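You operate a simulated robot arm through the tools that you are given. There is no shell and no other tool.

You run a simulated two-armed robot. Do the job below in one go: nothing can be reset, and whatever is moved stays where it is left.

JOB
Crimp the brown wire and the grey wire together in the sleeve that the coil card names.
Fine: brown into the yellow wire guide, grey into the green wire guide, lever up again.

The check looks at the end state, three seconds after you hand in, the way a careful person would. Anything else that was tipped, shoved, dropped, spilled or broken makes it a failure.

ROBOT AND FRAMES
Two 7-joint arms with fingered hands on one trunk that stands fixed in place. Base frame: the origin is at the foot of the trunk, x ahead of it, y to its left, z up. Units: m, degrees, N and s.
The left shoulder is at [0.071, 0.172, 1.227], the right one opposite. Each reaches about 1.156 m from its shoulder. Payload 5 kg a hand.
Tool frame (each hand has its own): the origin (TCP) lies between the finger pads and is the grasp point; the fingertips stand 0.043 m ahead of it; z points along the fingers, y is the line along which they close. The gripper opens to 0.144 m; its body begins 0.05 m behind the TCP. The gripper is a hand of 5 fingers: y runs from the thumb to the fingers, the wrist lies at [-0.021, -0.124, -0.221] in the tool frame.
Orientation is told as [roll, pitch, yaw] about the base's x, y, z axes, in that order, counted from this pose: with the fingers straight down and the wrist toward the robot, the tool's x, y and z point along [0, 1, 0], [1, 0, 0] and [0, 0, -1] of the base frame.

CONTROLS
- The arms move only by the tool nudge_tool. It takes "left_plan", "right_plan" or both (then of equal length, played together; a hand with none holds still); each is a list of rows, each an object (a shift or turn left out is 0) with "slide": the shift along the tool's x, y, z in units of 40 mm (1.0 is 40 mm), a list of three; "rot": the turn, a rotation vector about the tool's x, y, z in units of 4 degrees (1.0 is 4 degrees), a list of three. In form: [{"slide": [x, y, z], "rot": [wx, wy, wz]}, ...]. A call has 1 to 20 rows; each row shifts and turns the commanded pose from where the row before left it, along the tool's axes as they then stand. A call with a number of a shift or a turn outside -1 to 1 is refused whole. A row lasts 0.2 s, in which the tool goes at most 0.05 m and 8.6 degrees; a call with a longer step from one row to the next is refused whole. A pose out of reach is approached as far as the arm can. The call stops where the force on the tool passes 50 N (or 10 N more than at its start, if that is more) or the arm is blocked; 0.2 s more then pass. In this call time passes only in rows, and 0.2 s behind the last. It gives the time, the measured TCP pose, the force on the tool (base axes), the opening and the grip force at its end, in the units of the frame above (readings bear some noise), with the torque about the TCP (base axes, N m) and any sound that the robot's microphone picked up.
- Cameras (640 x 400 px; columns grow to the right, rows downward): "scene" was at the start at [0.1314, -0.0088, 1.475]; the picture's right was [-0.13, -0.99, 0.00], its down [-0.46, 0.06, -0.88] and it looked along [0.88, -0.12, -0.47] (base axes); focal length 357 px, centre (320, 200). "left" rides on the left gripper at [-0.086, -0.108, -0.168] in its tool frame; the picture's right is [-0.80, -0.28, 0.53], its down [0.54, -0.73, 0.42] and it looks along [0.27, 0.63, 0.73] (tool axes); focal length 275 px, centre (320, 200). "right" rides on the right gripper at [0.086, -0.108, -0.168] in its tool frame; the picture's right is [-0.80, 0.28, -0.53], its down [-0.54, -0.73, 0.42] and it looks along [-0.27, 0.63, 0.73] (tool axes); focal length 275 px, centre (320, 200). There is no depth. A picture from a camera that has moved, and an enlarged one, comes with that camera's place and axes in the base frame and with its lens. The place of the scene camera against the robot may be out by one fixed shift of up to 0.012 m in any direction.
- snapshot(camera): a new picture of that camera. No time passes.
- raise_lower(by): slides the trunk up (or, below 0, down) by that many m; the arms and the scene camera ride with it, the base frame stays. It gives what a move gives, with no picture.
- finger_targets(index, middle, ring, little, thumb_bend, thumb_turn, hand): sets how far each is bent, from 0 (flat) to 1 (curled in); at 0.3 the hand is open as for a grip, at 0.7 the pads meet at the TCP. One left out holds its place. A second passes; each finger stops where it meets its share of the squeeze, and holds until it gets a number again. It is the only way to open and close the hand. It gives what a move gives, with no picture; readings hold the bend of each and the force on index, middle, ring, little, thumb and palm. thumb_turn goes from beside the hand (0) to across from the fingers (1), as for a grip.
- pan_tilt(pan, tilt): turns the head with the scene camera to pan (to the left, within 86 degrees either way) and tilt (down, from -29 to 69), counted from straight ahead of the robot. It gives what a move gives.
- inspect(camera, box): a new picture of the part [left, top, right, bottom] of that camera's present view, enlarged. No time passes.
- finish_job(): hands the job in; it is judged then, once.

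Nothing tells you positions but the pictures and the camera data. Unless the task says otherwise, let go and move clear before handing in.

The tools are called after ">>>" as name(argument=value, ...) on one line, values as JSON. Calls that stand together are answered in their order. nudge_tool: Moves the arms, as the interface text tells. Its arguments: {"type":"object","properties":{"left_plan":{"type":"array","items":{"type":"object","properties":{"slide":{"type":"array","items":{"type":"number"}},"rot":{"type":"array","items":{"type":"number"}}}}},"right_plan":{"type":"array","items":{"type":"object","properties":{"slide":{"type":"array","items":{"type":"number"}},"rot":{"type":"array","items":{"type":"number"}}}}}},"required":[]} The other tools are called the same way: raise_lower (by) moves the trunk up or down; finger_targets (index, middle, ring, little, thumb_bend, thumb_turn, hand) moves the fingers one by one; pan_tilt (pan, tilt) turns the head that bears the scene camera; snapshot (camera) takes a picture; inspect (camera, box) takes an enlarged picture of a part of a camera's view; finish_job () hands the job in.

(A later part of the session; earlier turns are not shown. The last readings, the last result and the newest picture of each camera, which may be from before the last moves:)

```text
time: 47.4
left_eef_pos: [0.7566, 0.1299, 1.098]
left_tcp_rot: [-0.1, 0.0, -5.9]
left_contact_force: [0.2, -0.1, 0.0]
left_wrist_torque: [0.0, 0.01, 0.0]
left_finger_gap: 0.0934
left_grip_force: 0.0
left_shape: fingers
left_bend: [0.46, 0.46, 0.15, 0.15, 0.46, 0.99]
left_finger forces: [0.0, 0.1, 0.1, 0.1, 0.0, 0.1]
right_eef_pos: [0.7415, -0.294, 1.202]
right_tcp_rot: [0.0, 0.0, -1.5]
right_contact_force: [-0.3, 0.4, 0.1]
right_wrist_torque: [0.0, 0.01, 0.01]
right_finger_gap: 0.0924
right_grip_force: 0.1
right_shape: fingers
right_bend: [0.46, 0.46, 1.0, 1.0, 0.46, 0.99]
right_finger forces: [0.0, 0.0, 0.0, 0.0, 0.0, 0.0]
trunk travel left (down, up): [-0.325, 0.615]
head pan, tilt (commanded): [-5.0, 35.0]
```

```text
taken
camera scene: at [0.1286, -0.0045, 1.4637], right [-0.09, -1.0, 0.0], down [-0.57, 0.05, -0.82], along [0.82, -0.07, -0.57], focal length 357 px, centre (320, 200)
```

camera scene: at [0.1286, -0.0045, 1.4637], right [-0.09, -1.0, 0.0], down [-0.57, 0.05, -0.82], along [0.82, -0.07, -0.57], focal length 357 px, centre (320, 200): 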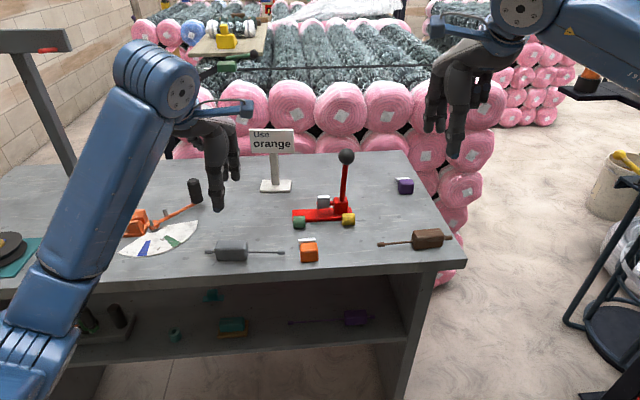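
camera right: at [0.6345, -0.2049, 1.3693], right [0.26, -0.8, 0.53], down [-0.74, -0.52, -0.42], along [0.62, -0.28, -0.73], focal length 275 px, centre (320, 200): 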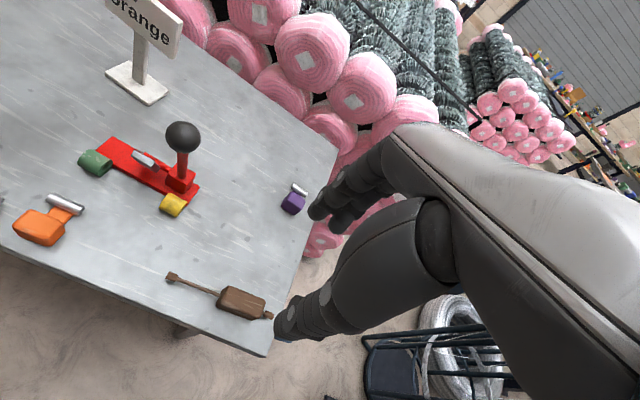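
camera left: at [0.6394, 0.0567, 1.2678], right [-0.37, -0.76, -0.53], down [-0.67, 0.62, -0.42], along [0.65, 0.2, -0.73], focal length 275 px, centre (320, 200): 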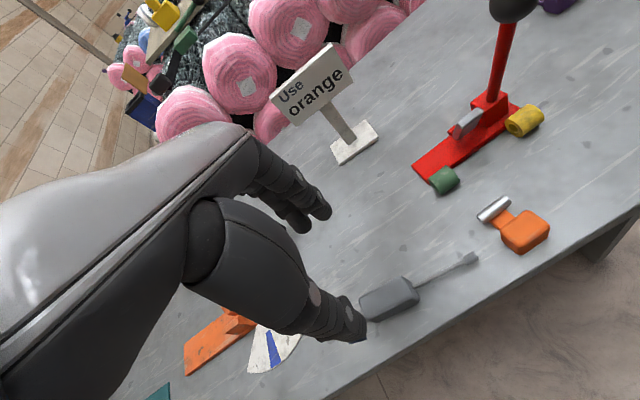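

Both hand cameras now see the press. I'll zoom in on the guides and the grey wire from both to refine positions.

>>> inspect(camera="left", box=[400, 60, 560, 200])

>>> inspect(camera="right", box=[10, 110, 220, 260])

>>> inspect(camera="left", box=[330, 190, 560, 350])

```text
2.86 times, centred on (480, 130) of left
camera zoom: at [0.6394, 0.0567, 1.2678], right [-0.37, -0.76, -0.53], down [-0.67, 0.62, -0.42], along [0.65, 0.2, -0.73], focal length 786 px, centre (-137, 400)
```

zoom: 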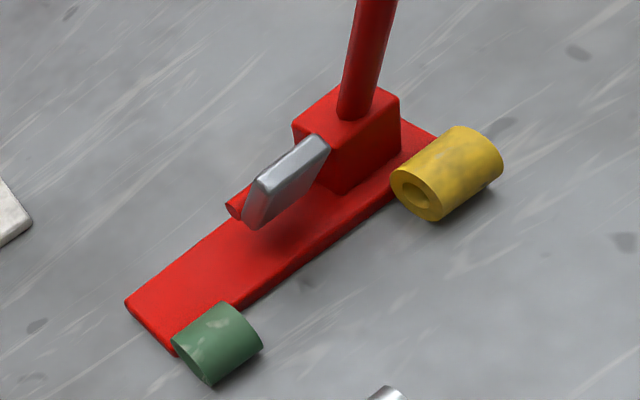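

```text
2.67 times, centred on (115, 185) of right
camera zoom: at [0.6345, -0.2049, 1.3693], right [0.26, -0.8, 0.53], down [-0.74, -0.52, -0.42], along [0.62, -0.28, -0.73], focal length 734 px, centre (867, 240)
```

zoom: 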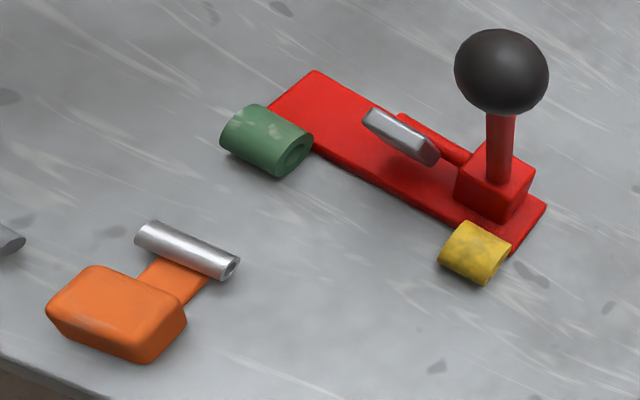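

```text
2.50 times, centred on (445, 270) of left
camera zoom: at [0.6394, 0.0567, 1.2678], right [-0.37, -0.76, -0.53], down [-0.67, 0.62, -0.42], along [0.65, 0.2, -0.73], focal length 688 px, centre (8, 25)
```

zoom: 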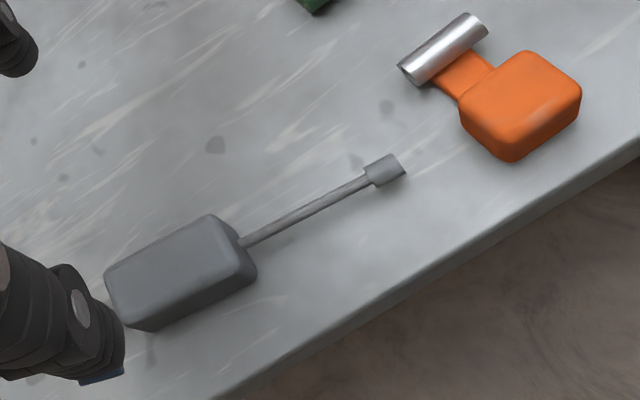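

Heights agree well (guide axis and ferrule both z≈0.898). Now lower the left hand over the grey block.

>>> nudge_tool(left_plan=[{"slide": [0.05, -0.04, 0.8625]}, {"slide": [0, 0, 0.8625]}, {"slide": [0, 0, 0.8625]}, {"slide": [0, 0, 0.8625]}])

>>> inspect(camera="left", box=[200, 150, 460, 370])

>>> inspect(camera="scene", box=[180, 170, 320, 280])

```text
time: 48.4
left_eef_pos: [0.755, 0.1323, 0.9619]
left_tcp_rot: [0.0, -0.1, -5.9]
left_contact_force: [0.3, 0.4, 0.2]
left_wrist_torque: [0.02, 0.01, -0.01]
left_finger_gap: 0.0932
left_grip_force: 0.1
left_shape: fingers
left_bend: [0.46, 0.46, 0.15, 0.15, 0.46, 0.99]
left_finger forces: [0.0, 0.1, 0.1, 0.1, 0.0, 0.1]
right_eef_pos: [0.7412, -0.2951, 1.2024]
right_tcp_rot: [0.1, 0.0, -1.5]
right_contact_force: [0.8, -0.4, 0.3]
right_wrist_torque: [-0.03, 0.03, -0.02]
right_finger_gap: 0.092
right_grip_force: 0.0
right_shape: fingers
right_bend: [0.46, 0.46, 1.0, 1.0, 0.46, 0.99]
right_finger forces: [0.0, 0.0, 0.1, 0.1, 0.0, 0.1]
trunk travel left (down, up): [-0.325, 0.615]
head pan, tilt (commanded): [-5.0, 35.0]
```

```text
1.82 times, centred on (330, 260) of left
camera zoom: at [0.6382, 0.0594, 1.1308], right [-0.37, -0.76, -0.53], down [-0.67, 0.61, -0.42], along [0.65, 0.2, -0.73], focal length 500 px, centre (302, 91)
```

zoom: 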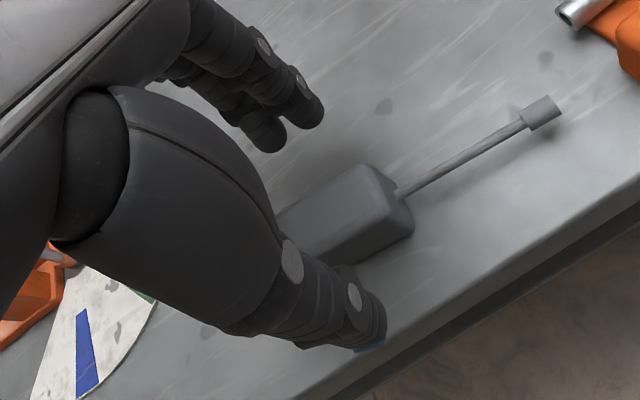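

```text
3.64 times, centred on (250, 225) of scene
camera zoom: at [0.129, -0.004, 1.4638], right [-0.09, -1.0, 0.0], down [-0.57, 0.05, -0.82], along [0.82, -0.07, -0.57], focal length 1298 px, centre (574, 109)
```

zoom: 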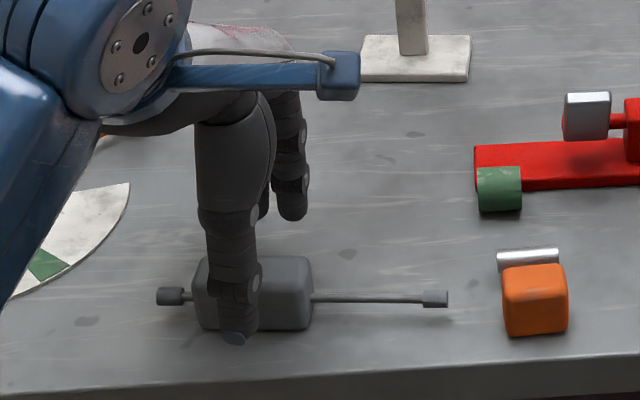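

Alignment over the grey block looks good. Lower to z≈0.931 and close gently.

>>> nudge_tool(left_plan=[{"slide": [0, 0, 0.45]}, {"slide": [0, 0, 0.25]}, {"slide": [0, 0, 0.06]}])

>>> finger_targets(hand="left", index=0.56, middle=0.56, thumb_bend=0.56)

>>> inspect(camera="left", box=[200, 150, 460, 370])

>>> inspect(camera="scene", box=[180, 170, 320, 280])

```text
time: 49.1
left_eef_pos: [0.7548, 0.1325, 0.9317]
left_tcp_rot: [0.0, 0.0, -6.1]
left_contact_force: [-1.1, 0.6, 0.3]
left_wrist_torque: [-0.01, -0.05, 0.02]
left_finger_gap: 0.0932
left_grip_force: 0.1
left_shape: fingers
left_bend: [0.46, 0.46, 0.15, 0.15, 0.46, 0.99]
left_finger forces: [0.0, 0.1, 0.0, 0.0, 0.1, 0.0]
right_eef_pos: [0.7412, -0.2944, 1.2016]
right_tcp_rot: [0.1, 0.1, -1.7]
right_contact_force: [-0.4, -1.5, 1.2]
right_wrist_torque: [0.0, -0.01, 0.02]
right_finger_gap: 0.0922
right_grip_force: 0.0
right_shape: fingers
right_bend: [0.46, 0.46, 1.0, 1.0, 0.46, 0.99]
right_finger forces: [0.1, 0.0, 0.0, 0.0, 0.0, 0.0]
trunk travel left (down, up): [-0.325, 0.615]
head pan, tilt (commanded): [-5.0, 35.0]
```

```text
time: 50.1
left_eef_pos: [0.7548, 0.1316, 0.9315]
left_tcp_rot: [0.0, 0.0, -5.9]
left_contact_force: [0.7, 0.4, 0.3]
left_wrist_torque: [0.01, 0.01, -0.02]
left_finger_gap: 0.0571
left_grip_force: 0.0
left_shape: fingers
left_bend: [0.56, 0.56, 0.15, 0.15, 0.56, 1.0]
left_finger forces: [0.1, 0.1, 0.1, 0.0, 0.0, 0.0]
right_eef_pos: [0.7417, -0.2948, 1.2016]
right_tcp_rot: [0.0, -0.1, -1.6]
right_contact_force: [0.3, 0.1, 0.9]
right_wrist_torque: [-0.01, 0.01, 0.01]
right_finger_gap: 0.0923
right_grip_force: 0.1
right_shape: fingers
right_bend: [0.46, 0.46, 1.0, 1.0, 0.46, 0.99]
right_finger forces: [0.1, 0.1, 0.0, 0.1, 0.0, 0.1]
trunk travel left (down, up): [-0.325, 0.615]
head pan, tilt (commanded): [-5.0, 35.0]
```

```text
1.82 times, centred on (330, 260) of left
camera zoom: at [0.6376, 0.0586, 1.1002], right [-0.37, -0.76, -0.53], down [-0.67, 0.62, -0.42], along [0.65, 0.2, -0.73], focal length 500 px, centre (302, 91)
```

zoom: 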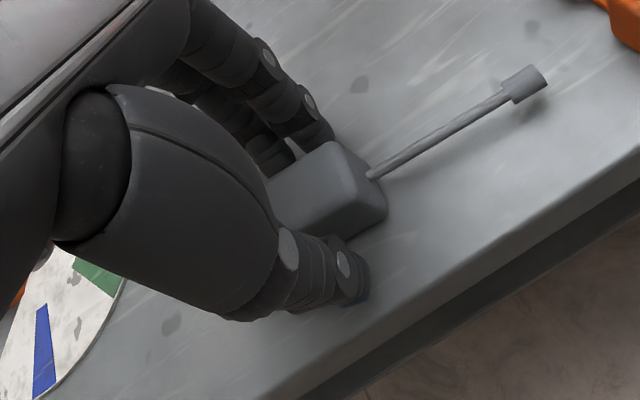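

```text
3.64 times, centred on (250, 225) of scene
camera zoom: at [0.1286, -0.0045, 1.4637], right [-0.09, -1.0, 0.0], down [-0.57, 0.05, -0.82], along [0.82, -0.07, -0.57], focal length 1298 px, centre (574, 109)
```

zoom: 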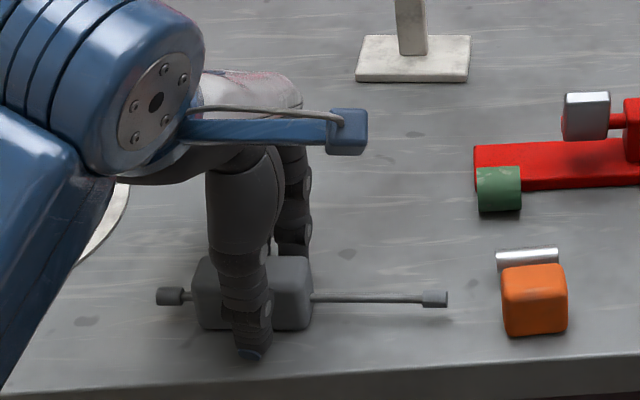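

>>> finger_targets(hand="left", index=0.61, middle=0.61, thumb_bend=0.61)

>>> inspect(camera="left", box=[200, 150, 460, 370])

```text
time: 51.1
left_eef_pos: [0.7544, 0.1318, 0.9314]
left_tcp_rot: [-0.1, 0.0, -6.1]
left_contact_force: [-0.6, 0.2, -0.1]
left_wrist_torque: [0.02, 0.06, -0.04]
left_finger_gap: 0.0401
left_grip_force: 0.0
left_shape: fingers
left_bend: [0.61, 0.61, 0.15, 0.15, 0.61, 1.0]
left_finger forces: [0.0, 0.0, 0.1, 0.1, 0.5, 0.1]
right_eef_pos: [0.7415, -0.2938, 1.2027]
right_tcp_rot: [0.0, 0.1, -1.6]
right_contact_force: [-0.2, 0.6, 0.4]
right_wrist_torque: [0.01, -0.01, -0.03]
right_finger_gap: 0.0924
right_grip_force: 0.0
right_shape: fingers
right_bend: [0.46, 0.46, 1.0, 1.0, 0.46, 0.99]
right_finger forces: [0.0, 0.0, 0.1, 0.1, 0.1, 0.1]
trunk travel left (down, up): [-0.325, 0.615]
head pan, tilt (commanded): [-5.0, 35.0]
```

```text
1.82 times, centred on (330, 260) of left
camera zoom: at [0.6375, 0.0586, 1.1002], right [-0.37, -0.76, -0.53], down [-0.67, 0.62, -0.42], along [0.65, 0.2, -0.73], focal length 500 px, centre (302, 91)
```

zoom: 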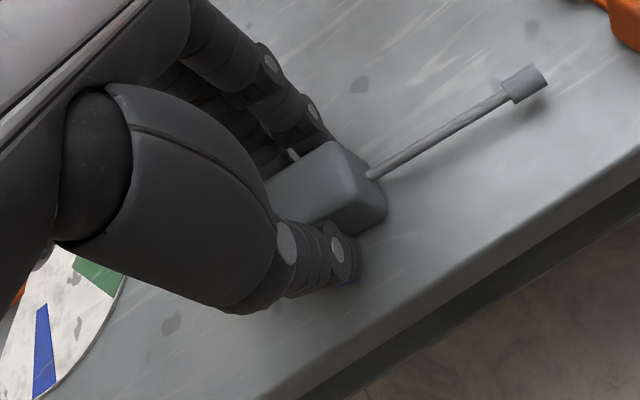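

>>> finger_targets(hand="left", index=0.68, middle=0.68, thumb_bend=0.64)

>>> inspect(camera="left", box=[200, 150, 460, 370])

>>> inspect(camera="scene", box=[180, 170, 320, 280])

```text
time: 52.1
left_eef_pos: [0.754, 0.1329, 0.9326]
left_tcp_rot: [0.0, 0.0, -6.0]
left_contact_force: [0.8, -0.4, 1.3]
left_wrist_torque: [-0.01, -0.01, 0.0]
left_finger_gap: 0.035
left_grip_force: 7.0
left_shape: fingers
left_bend: [0.65, 0.65, 0.15, 0.15, 0.61, 1.0]
left_finger forces: [3.5, 4.0, 0.0, 0.0, 6.6, 0.1]
right_eef_pos: [0.7418, -0.2943, 1.203]
right_tcp_rot: [0.0, -0.1, -1.5]
right_contact_force: [0.6, 0.0, -0.2]
right_wrist_torque: [-0.03, -0.02, 0.01]
right_finger_gap: 0.0921
right_grip_force: 0.0
right_shape: fingers
right_bend: [0.46, 0.46, 1.0, 1.0, 0.46, 0.99]
right_finger forces: [0.0, 0.1, 0.0, 0.0, 0.1, 0.0]
trunk travel left (down, up): [-0.325, 0.615]
head pan, tilt (commanded): [-5.0, 35.0]
```

```text
1.82 times, centred on (330, 260) of left
camera zoom: at [0.6376, 0.0586, 1.1003], right [-0.37, -0.76, -0.53], down [-0.67, 0.62, -0.42], along [0.65, 0.2, -0.73], focal length 500 px, centre (302, 91)
```

zoom: 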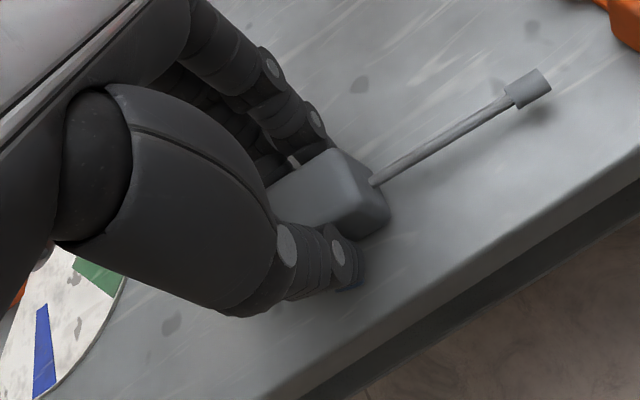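

```text
3.64 times, centred on (250, 225) of scene
camera zoom: at [0.1286, -0.0045, 1.4637], right [-0.09, -1.0, 0.0], down [-0.57, 0.05, -0.82], along [0.82, -0.07, -0.57], focal length 1298 px, centre (574, 109)
```

zoom: 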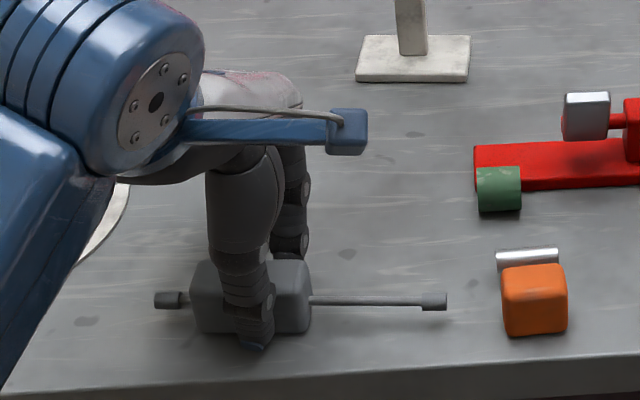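

Firm contact on the grey block. Tighten slightly, lift 2 cm, and check.

>>> finger_targets(hand="left", index=0.73, middle=0.73, thumb_bend=0.67)

>>> nudge_tool(left_plan=[{"slide": [0, 0, -0.25]}, {"slide": [0, 0, -0.25]}])

>>> inspect(camera="left", box=[200, 150, 460, 370])

>>> inspect(camera="scene", box=[180, 170, 320, 280])

```text
time: 53.1
left_eef_pos: [0.7549, 0.133, 0.9306]
left_tcp_rot: [-0.1, 0.1, -6.0]
left_contact_force: [0.2, -0.2, -0.4]
left_wrist_torque: [-0.02, 0.01, 0.01]
left_finger_gap: 0.0344
left_grip_force: 16.1
left_shape: fingers
left_bend: [0.72, 0.67, 0.15, 0.15, 0.6, 1.0]
left_finger forces: [9.3, 7.1, 0.0, 0.0, 16.1, 0.0]
right_eef_pos: [0.7424, -0.2938, 1.2008]
right_tcp_rot: [-0.1, -0.1, -1.5]
right_contact_force: [0.4, 0.3, 0.0]
right_wrist_torque: [-0.01, -0.03, 0.03]
right_finger_gap: 0.0925
right_grip_force: 0.1
right_shape: fingers
right_bend: [0.46, 0.46, 1.0, 1.0, 0.46, 0.99]
right_finger forces: [0.0, 0.0, 0.1, 0.1, 0.0, 0.0]
trunk travel left (down, up): [-0.325, 0.615]
head pan, tilt (commanded): [-5.0, 35.0]
```

```text
time: 53.8
left_eef_pos: [0.7541, 0.1314, 0.9504]
left_tcp_rot: [0.0, 0.0, -5.9]
left_contact_force: [-0.1, 0.7, -1.2]
left_wrist_torque: [0.02, -0.04, -0.01]
left_finger_gap: 0.0342
left_grip_force: 16.2
left_shape: fingers
left_bend: [0.72, 0.67, 0.15, 0.15, 0.6, 1.0]
left_finger forces: [8.8, 7.1, 0.1, 0.0, 16.2, 0.1]
right_eef_pos: [0.7411, -0.2949, 1.2022]
right_tcp_rot: [0.0, 0.0, -1.6]
right_contact_force: [0.2, -0.5, 0.7]
right_wrist_torque: [-0.01, 0.0, 0.01]
right_finger_gap: 0.0923
right_grip_force: 0.1
right_shape: fingers
right_bend: [0.46, 0.46, 1.0, 1.0, 0.46, 0.99]
right_finger forces: [0.0, 0.1, 0.0, 0.1, 0.1, 0.1]
trunk travel left (down, up): [-0.325, 0.615]
head pan, tilt (commanded): [-5.0, 35.0]
```

```text
1.82 times, centred on (330, 260) of left
camera zoom: at [0.638, 0.0584, 1.1191], right [-0.37, -0.76, -0.53], down [-0.67, 0.62, -0.42], along [0.65, 0.2, -0.73], focal length 500 px, centre (302, 91)
```

zoom: 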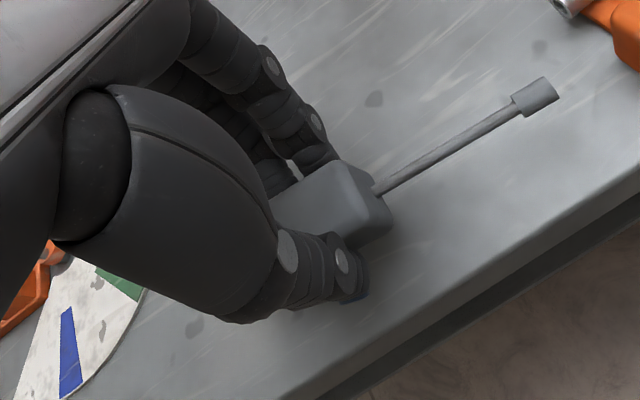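

```text
3.64 times, centred on (250, 225) of scene
camera zoom: at [0.1286, -0.0045, 1.4637], right [-0.09, -1.0, 0.0], down [-0.57, 0.05, -0.82], along [0.82, -0.07, -0.57], focal length 1298 px, centre (574, 109)
```

zoom: 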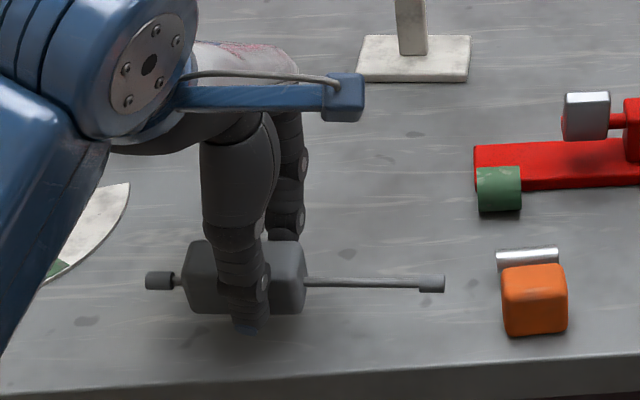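

The grey wire is held securely. I'll turn it square (+6°) and move it across to the guide line x≈0.85 with the tip still ~2 cm short of the green guide.

>>> nudge_tool(left_plan=[{"rot": [0, 0, -0.75]}, {"rot": [0, 0, -0.75]}, {"slide": [0.03, 0.6, 0]}, {"slide": [0.03, 0.6, 0]}, {"slide": [0.03, 0.6, 0]}, {"slide": [0, 0.588, 0]}])

>>> snapshot(camera="right")

>>> snapshot(camera="left")

>>> inspect(camera="scene", box=[200, 160, 380, 270])

```text
time: 55.1
left_eef_pos: [0.8519, 0.1338, 0.9503]
left_tcp_rot: [0.0, 0.0, 0.1]
left_contact_force: [-1.3, 0.0, -1.4]
left_wrist_torque: [0.0, 0.0, 0.0]
left_finger_gap: 0.0343
left_grip_force: 15.8
left_shape: fingers
left_bend: [0.72, 0.67, 0.15, 0.15, 0.6, 1.0]
left_finger forces: [8.7, 7.2, 0.1, 0.0, 16.1, 0.0]
right_eef_pos: [0.7424, -0.2953, 1.201]
right_tcp_rot: [0.1, 0.1, -1.5]
right_contact_force: [-0.2, -0.5, -1.0]
right_wrist_torque: [0.02, 0.01, 0.01]
right_finger_gap: 0.0923
right_grip_force: 0.0
right_shape: fingers
right_bend: [0.46, 0.46, 1.0, 1.0, 0.46, 0.99]
right_finger forces: [0.1, 0.1, 0.0, 0.0, 0.0, 0.0]
trunk travel left (down, up): [-0.325, 0.615]
head pan, tilt (commanded): [-5.0, 35.0]
```

```text
taken
camera right: at [0.6355, -0.2053, 1.3687], right [0.26, -0.8, 0.53], down [-0.74, -0.52, -0.42], along [0.62, -0.28, -0.73], focal length 275 px, centre (320, 200)
```

right: 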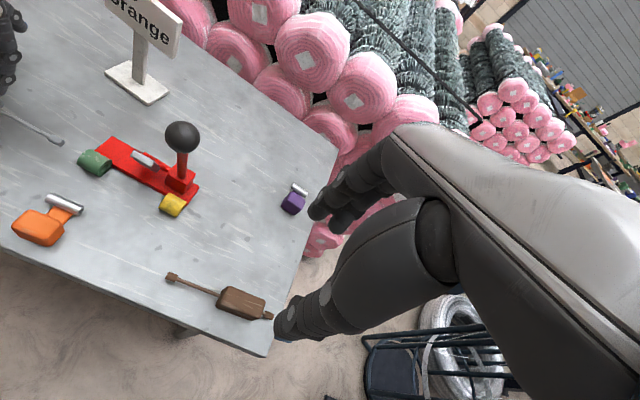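

```text
taken
camera left: at [0.7431, 0.0493, 1.1191], right [-0.28, -0.8, -0.53], down [-0.73, 0.54, -0.42], along [0.63, 0.27, -0.73], focal length 275 px, centre (320, 200)
```

left: 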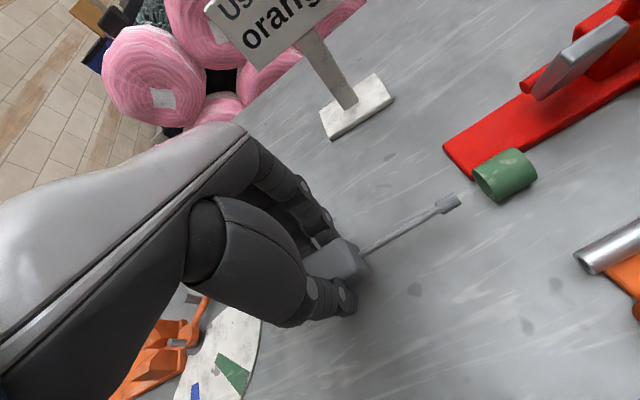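

```text
3.56 times, centred on (290, 215) of scene
camera zoom: at [0.1297, -0.0049, 1.4636], right [-0.09, -1.0, 0.0], down [-0.57, 0.05, -0.82], along [0.82, -0.07, -0.57], focal length 1269 px, centre (427, 147)
```

zoom: 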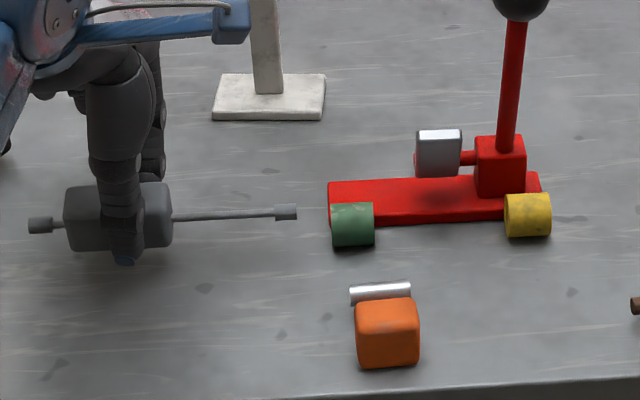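

The wire is square to the guide line now. Lower it to table height and check alignment with the green bore.

>>> nudge_tool(left_plan=[{"slide": [0, 0, 0.3]}, {"slide": [0, 0, 0.12]}])

>>> inspect(camera="left", box=[400, 130, 560, 230])

>>> inspect(camera="scene", box=[250, 190, 340, 250])

>>> inspect(camera="right", box=[0, 100, 120, 190])

```text
time: 55.8
left_eef_pos: [0.85, 0.1351, 0.9315]
left_tcp_rot: [0.0, 0.0, 0.0]
left_contact_force: [-0.1, 0.1, -1.5]
left_wrist_torque: [0.01, 0.02, -0.01]
left_finger_gap: 0.034
left_grip_force: 16.0
left_shape: fingers
left_bend: [0.72, 0.67, 0.15, 0.15, 0.6, 1.0]
left_finger forces: [8.7, 7.2, 0.0, 0.0, 16.0, 0.0]
right_eef_pos: [0.7414, -0.2946, 1.2014]
right_tcp_rot: [0.0, 0.0, -1.5]
right_contact_force: [0.0, -0.5, 0.3]
right_wrist_torque: [0.03, 0.0, 0.0]
right_finger_gap: 0.0926
right_grip_force: 0.1
right_shape: fingers
right_bend: [0.46, 0.46, 1.0, 1.0, 0.46, 0.99]
right_finger forces: [0.1, 0.0, 0.1, 0.0, 0.0, 0.0]
trunk travel left (down, up): [-0.325, 0.615]
head pan, tilt (commanded): [-5.0, 35.0]
```

```text
4.00 times, centred on (480, 180) of left
camera zoom: at [0.7413, 0.0503, 1.1019], right [-0.28, -0.8, -0.53], down [-0.73, 0.54, -0.42], along [0.63, 0.27, -0.73], focal length 1101 px, centre (-320, 280)
```

zoom: 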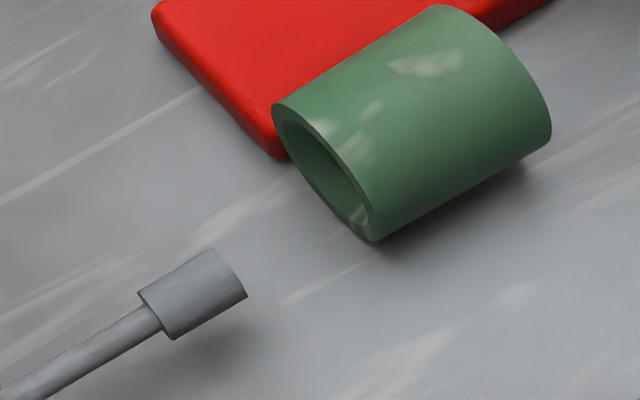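

```text
6.67 times, centred on (295, 220) of scene
camera zoom: at [0.1289, -0.0046, 1.4637], right [-0.09, -1.0, 0.0], down [-0.57, 0.05, -0.82], along [0.82, -0.07, -0.57], focal length 2379 px, centre (487, 67)
```

zoom: 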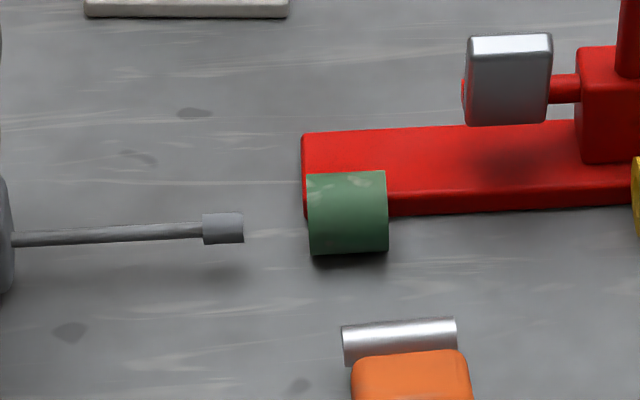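

```text
4.44 times, centred on (60, 145) of right
camera zoom: at [0.6347, -0.2051, 1.3692], right [0.26, -0.8, 0.53], down [-0.74, -0.52, -0.42], along [0.62, -0.28, -0.73], focal length 1224 px, centre (1476, 444)
```

zoom: 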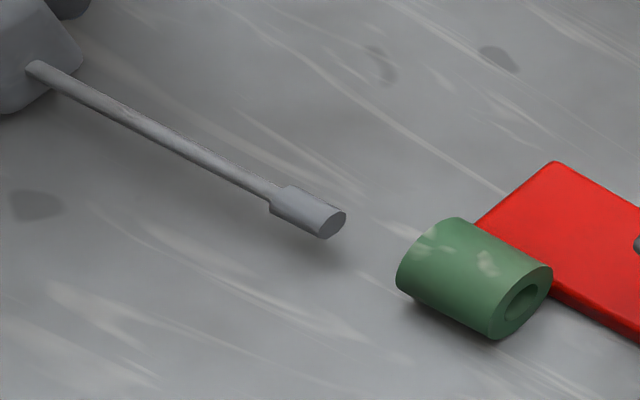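

The plug is ~8.5 mm too near in x relative to the green bore (fingers pushed the block toward the thumb when closing). Shift +8.5 mm in x and re-check.

>>> nudge_tool(left_plan=[{"slide": [0, 0.2125, 0.02]}])

>>> inspect(camera="left", box=[400, 130, 560, 230])

>>> inspect(camera="scene", box=[250, 190, 340, 250])

>>> inspect(camera="right", box=[0, 100, 120, 190])

```text
time: 56.1
left_eef_pos: [0.8592, 0.1367, 0.9319]
left_tcp_rot: [0.0, 0.2, 0.0]
left_contact_force: [0.3, -0.2, -0.9]
left_wrist_torque: [0.02, 0.03, 0.01]
left_finger_gap: 0.0345
left_grip_force: 15.4
left_shape: fingers
left_bend: [0.72, 0.67, 0.15, 0.15, 0.6, 1.0]
left_finger forces: [8.7, 7.1, 0.0, 0.0, 16.1, 0.1]
right_eef_pos: [0.7421, -0.2955, 1.2006]
right_tcp_rot: [0.0, 0.0, -1.6]
right_contact_force: [-0.2, -0.5, -0.6]
right_wrist_torque: [0.04, 0.04, -0.01]
right_finger_gap: 0.0924
right_grip_force: 0.1
right_shape: fingers
right_bend: [0.46, 0.46, 1.0, 1.0, 0.46, 0.99]
right_finger forces: [0.1, 0.0, 0.0, 0.0, 0.1, 0.1]
trunk travel left (down, up): [-0.325, 0.615]
head pan, tilt (commanded): [-5.0, 35.0]
```

```text
4.00 times, centred on (480, 180) of left
camera zoom: at [0.7508, 0.0503, 1.1003], right [-0.28, -0.8, -0.53], down [-0.73, 0.54, -0.42], along [0.63, 0.27, -0.73], focal length 1101 px, centre (-320, 280)
```

zoom: 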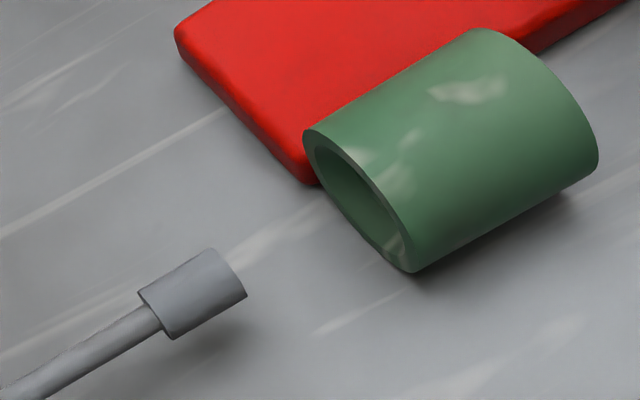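

```text
6.67 times, centred on (295, 220) of scene
camera zoom: at [0.1295, -0.0047, 1.4636], right [-0.09, -1.0, 0.0], down [-0.57, 0.05, -0.82], along [0.82, -0.07, -0.57], focal length 2379 px, centre (487, 67)
```

zoom: 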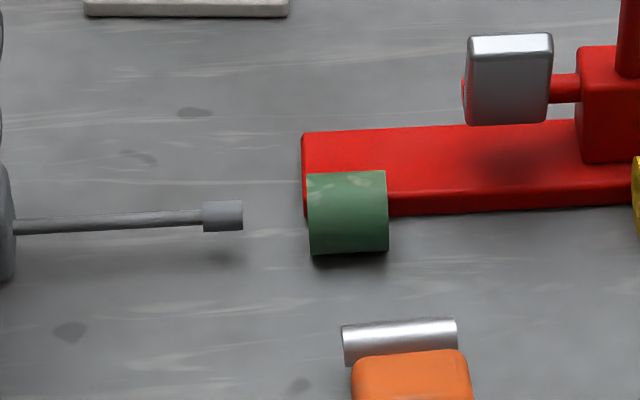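

```text
4.44 times, centred on (60, 145) of right
camera zoom: at [0.6353, -0.2051, 1.3689], right [0.26, -0.8, 0.53], down [-0.74, -0.52, -0.42], along [0.62, -0.28, -0.73], focal length 1224 px, centre (1476, 444)
```

zoom: 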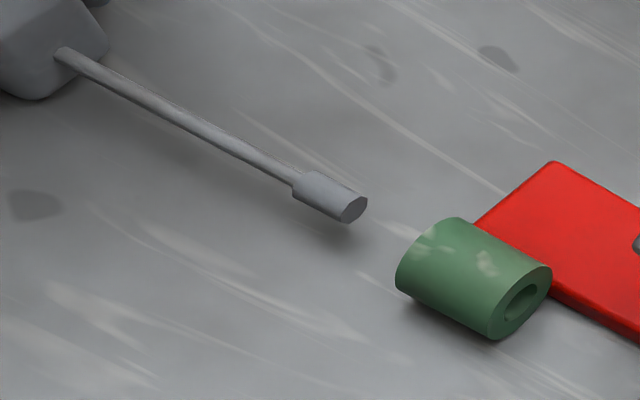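

Triangulation puts the plug within ~1 mm of the green bore axis, and the guide has a wide funnel mouth. Advance slowly toward the guide, watching force.

>>> nudge_tool(left_plan=[{"slide": [-0.25, 0, 0]}, {"slide": [-0.25, 0, 0]}, {"slide": [-0.2, 0, 0]}])

>>> inspect(camera="left", box=[400, 110, 560, 210])

>>> inspect(camera="scene", box=[250, 190, 340, 250])

>>> inspect(camera="right", box=[0, 100, 120, 190])

```text
time: 57.0
left_eef_pos: [0.8583, 0.1079, 0.9326]
left_tcp_rot: [0.0, 0.1, 0.0]
left_contact_force: [1.0, 0.2, -1.5]
left_wrist_torque: [-0.02, -0.01, 0.03]
left_finger_gap: 0.0345
left_grip_force: 16.0
left_shape: fingers
left_bend: [0.72, 0.67, 0.15, 0.15, 0.6, 1.0]
left_finger forces: [8.6, 7.1, 0.0, 0.1, 16.1, 0.1]
right_eef_pos: [0.7415, -0.2938, 1.203]
right_tcp_rot: [0.0, 0.0, -1.5]
right_contact_force: [0.2, -0.4, 0.2]
right_wrist_torque: [0.02, -0.03, -0.02]
right_finger_gap: 0.0923
right_grip_force: 0.2
right_shape: fingers
right_bend: [0.46, 0.46, 1.0, 1.0, 0.46, 0.99]
right_finger forces: [0.0, 0.0, 0.0, 0.1, 0.1, 0.0]
trunk travel left (down, up): [-0.325, 0.615]
head pan, tilt (commanded): [-5.0, 35.0]
```

```text
4.00 times, centred on (480, 160) of left
camera zoom: at [0.7506, 0.0217, 1.1014], right [-0.28, -0.8, -0.53], down [-0.73, 0.54, -0.42], along [0.63, 0.27, -0.73], focal length 1101 px, centre (-320, 360)
```

zoom: 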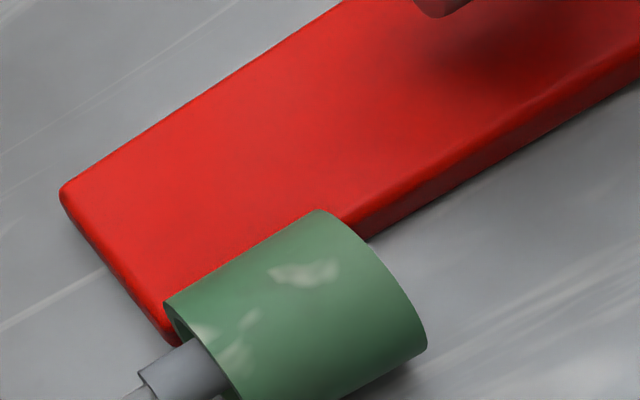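

```text
6.67 times, centred on (295, 220) of scene
camera zoom: at [0.1286, -0.0047, 1.4637], right [-0.09, -1.0, 0.0], down [-0.57, 0.05, -0.82], along [0.82, -0.07, -0.57], focal length 2379 px, centre (487, 67)
```

zoom: 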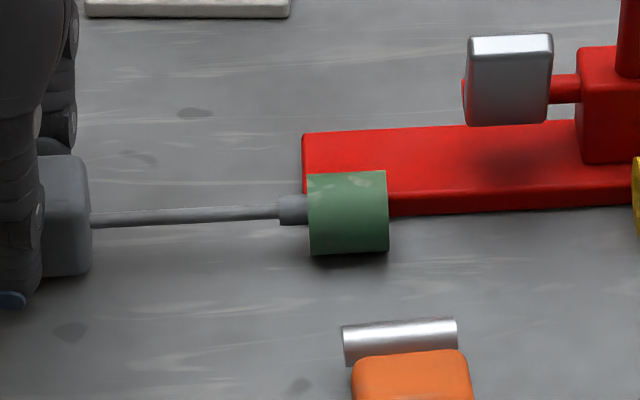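

```text
4.44 times, centred on (60, 145) of right
camera zoom: at [0.6345, -0.205, 1.3693], right [0.26, -0.8, 0.53], down [-0.74, -0.52, -0.42], along [0.62, -0.28, -0.73], focal length 1224 px, centre (1476, 444)
```

zoom: 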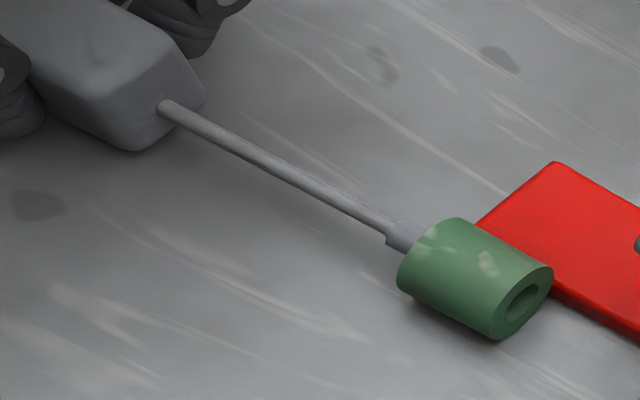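

The plug is entering the funnel with no force. I am still ~2.4 mm above the original table height, so lower that amount and then advance with care.

>>> nudge_tool(left_plan=[{"slide": [0, 0, 0.055]}, {"slide": [-0.15, 0, 0]}, {"slide": [-0.15, 0, 0]}])

>>> inspect(camera="scene", box=[250, 190, 340, 250])

>>> inspect(camera="right", box=[0, 100, 120, 190])

```text
time: 57.8
left_eef_pos: [0.8599, 0.0954, 0.9314]
left_tcp_rot: [0.0, 0.0, 0.0]
left_contact_force: [0.8, -0.1, 2.6]
left_wrist_torque: [0.0, 0.09, -0.01]
left_finger_gap: 0.0341
left_grip_force: 16.5
left_shape: fingers
left_bend: [0.72, 0.67, 0.15, 0.15, 0.6, 1.0]
left_finger forces: [9.4, 7.4, 0.0, 0.0, 15.9, 0.0]
right_eef_pos: [0.7408, -0.2933, 1.2012]
right_tcp_rot: [-0.1, -0.1, -1.5]
right_contact_force: [0.8, -0.8, 0.3]
right_wrist_torque: [-0.03, 0.0, 0.01]
right_finger_gap: 0.0922
right_grip_force: 0.1
right_shape: fingers
right_bend: [0.46, 0.46, 1.0, 1.0, 0.46, 0.99]
right_finger forces: [0.0, 0.0, 0.0, 0.0, 0.0, 0.0]
trunk travel left (down, up): [-0.325, 0.615]
head pan, tilt (commanded): [-5.0, 35.0]
```

```text
6.67 times, centred on (295, 220) of scene
camera zoom: at [0.1283, -0.0045, 1.4638], right [-0.09, -1.0, 0.0], down [-0.57, 0.05, -0.82], along [0.82, -0.07, -0.57], focal length 2379 px, centre (487, 67)
```

zoom: 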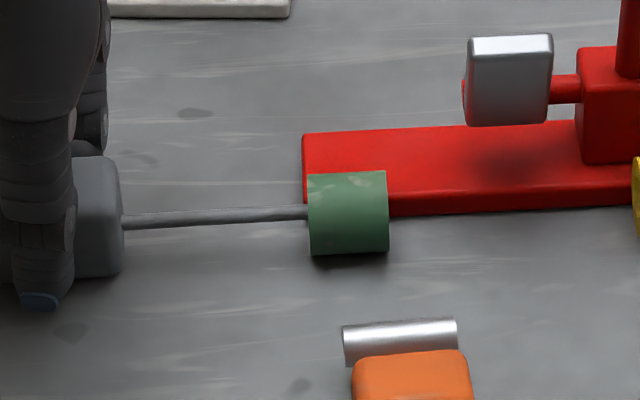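

```text
4.44 times, centred on (60, 145) of right
camera zoom: at [0.6342, -0.2049, 1.3695], right [0.26, -0.8, 0.53], down [-0.74, -0.52, -0.42], along [0.62, -0.28, -0.73], focal length 1224 px, centre (1476, 444)
```

zoom: 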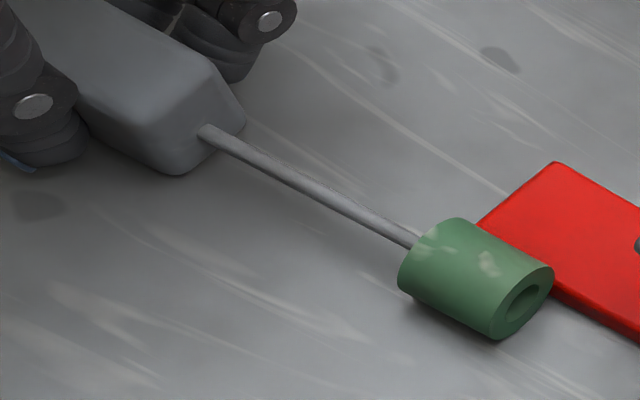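

Block now rests on the table and the plug is sliding into the guide freely. Advance ~10 mm more (tip still inside the guide), then release and withdraw the left hand.

>>> nudge_tool(left_plan=[{"slide": [-0.13, -0.025, 0]}, {"slide": [-0.12, 0, 0]}])

>>> inspect(camera="right", box=[0, 100, 120, 190])

>>> inspect(camera="scene", box=[220, 180, 340, 260])

```text
time: 58.4
left_eef_pos: [0.8588, 0.0861, 0.9299]
left_tcp_rot: [0.0, 0.0, 0.0]
left_contact_force: [0.1, 1.2, 4.2]
left_wrist_torque: [0.01, 0.07, -0.01]
left_finger_gap: 0.0344
left_grip_force: 15.8
left_shape: fingers
left_bend: [0.72, 0.67, 0.15, 0.15, 0.6, 1.0]
left_finger forces: [9.3, 7.5, 0.1, 0.0, 15.8, 0.0]
right_eef_pos: [0.7412, -0.2943, 1.2015]
right_tcp_rot: [0.0, 0.0, -1.5]
right_contact_force: [0.3, 0.5, -0.7]
right_wrist_torque: [0.0, -0.01, 0.0]
right_finger_gap: 0.092
right_grip_force: 0.0
right_shape: fingers
right_bend: [0.46, 0.46, 1.0, 1.0, 0.46, 0.99]
right_finger forces: [0.0, 0.1, 0.0, 0.0, 0.0, 0.0]
trunk travel left (down, up): [-0.325, 0.615]
head pan, tilt (commanded): [-5.0, 35.0]
```

```text
4.44 times, centred on (60, 145) of right
camera zoom: at [0.6341, -0.2049, 1.3696], right [0.26, -0.8, 0.53], down [-0.74, -0.52, -0.42], along [0.62, -0.28, -0.73], focal length 1224 px, centre (1476, 444)
```

zoom: 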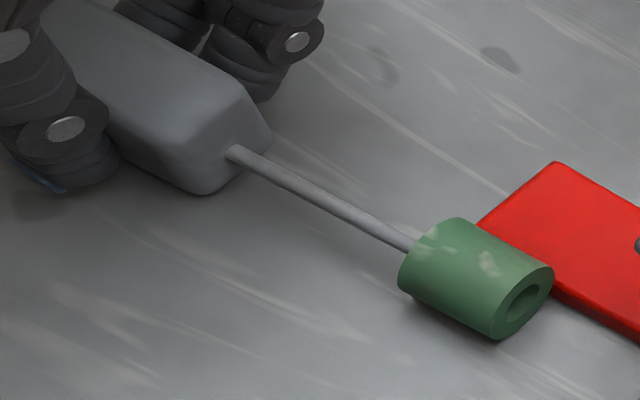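

```text
5.00 times, centred on (280, 220) of scene
camera zoom: at [0.1282, -0.0045, 1.4638], right [-0.09, -1.0, 0.0], down [-0.57, 0.05, -0.82], along [0.82, -0.07, -0.57], focal length 1784 px, centre (520, 100)
```

zoom: 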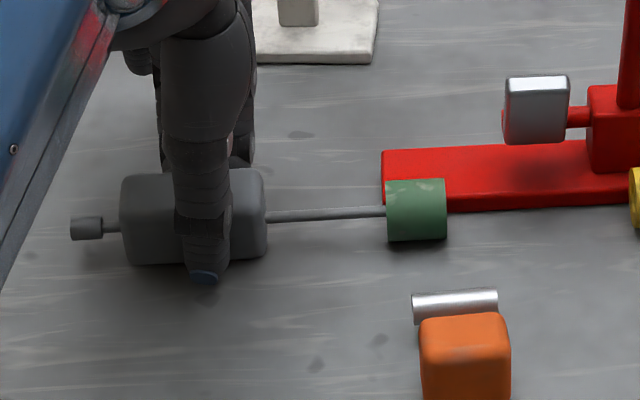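

I'll verify the plug passes the inner bore by advancing a bit further (to about y=-0.043, still clear of where the ferrule will be).

>>> nudge_tool(left_plan=[{"slide": [-0.1, 0, -0.03]}, {"slide": [-0.1, 0, 0]}, {"slide": [-0.1, 0, 0]}, {"slide": [-0.1, 0, 0]}])

>>> inspect(camera="right", box=[0, 100, 120, 190])

>>> inspect(camera="scene", box=[220, 180, 340, 260])

```text
time: 59.4
left_eef_pos: [0.8574, 0.0695, 0.9324]
left_tcp_rot: [0.1, 0.1, 0.0]
left_contact_force: [-0.4, -0.1, -1.1]
left_wrist_torque: [0.0, 0.0, 0.01]
left_finger_gap: 0.0346
left_grip_force: 16.4
left_shape: fingers
left_bend: [0.72, 0.67, 0.15, 0.15, 0.6, 1.0]
left_finger forces: [8.7, 7.3, 0.0, 0.0, 16.2, 0.0]
right_eef_pos: [0.7422, -0.2951, 1.2015]
right_tcp_rot: [0.0, 0.0, -1.6]
right_contact_force: [0.9, 0.0, 0.0]
right_wrist_torque: [0.02, -0.01, -0.02]
right_finger_gap: 0.0926
right_grip_force: 0.1
right_shape: fingers
right_bend: [0.46, 0.46, 1.0, 1.0, 0.46, 0.99]
right_finger forces: [0.0, 0.0, 0.1, 0.0, 0.0, 0.0]
trunk travel left (down, up): [-0.325, 0.615]
head pan, tilt (commanded): [-5.0, 35.0]
```

```text
4.44 times, centred on (60, 145) of right
camera zoom: at [0.6346, -0.2053, 1.3692], right [0.26, -0.8, 0.53], down [-0.74, -0.52, -0.42], along [0.62, -0.28, -0.73], focal length 1224 px, centre (1476, 444)
```

zoom: 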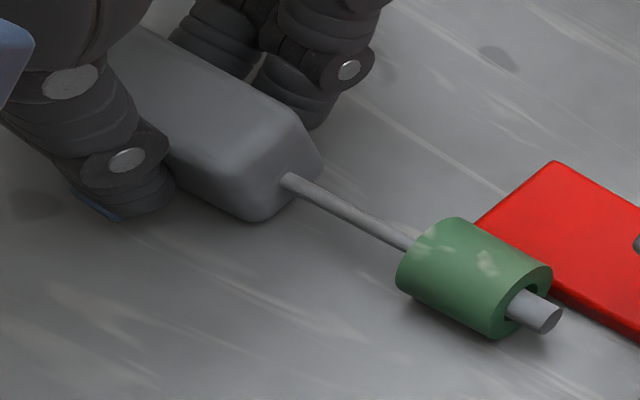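

```text
5.00 times, centred on (280, 220) of scene
camera zoom: at [0.1288, -0.0048, 1.4637], right [-0.09, -1.0, 0.0], down [-0.57, 0.05, -0.82], along [0.82, -0.07, -0.57], focal length 1784 px, centre (520, 100)
```

zoom: 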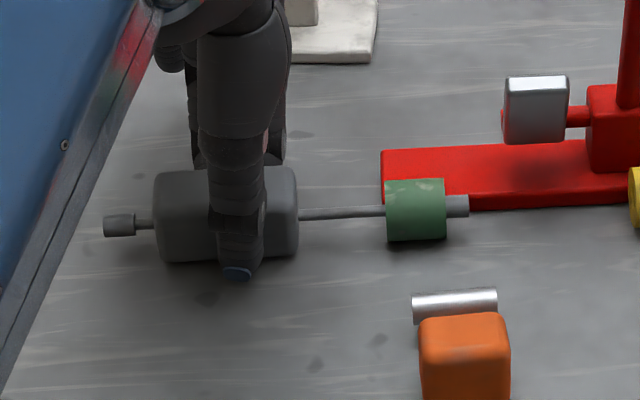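

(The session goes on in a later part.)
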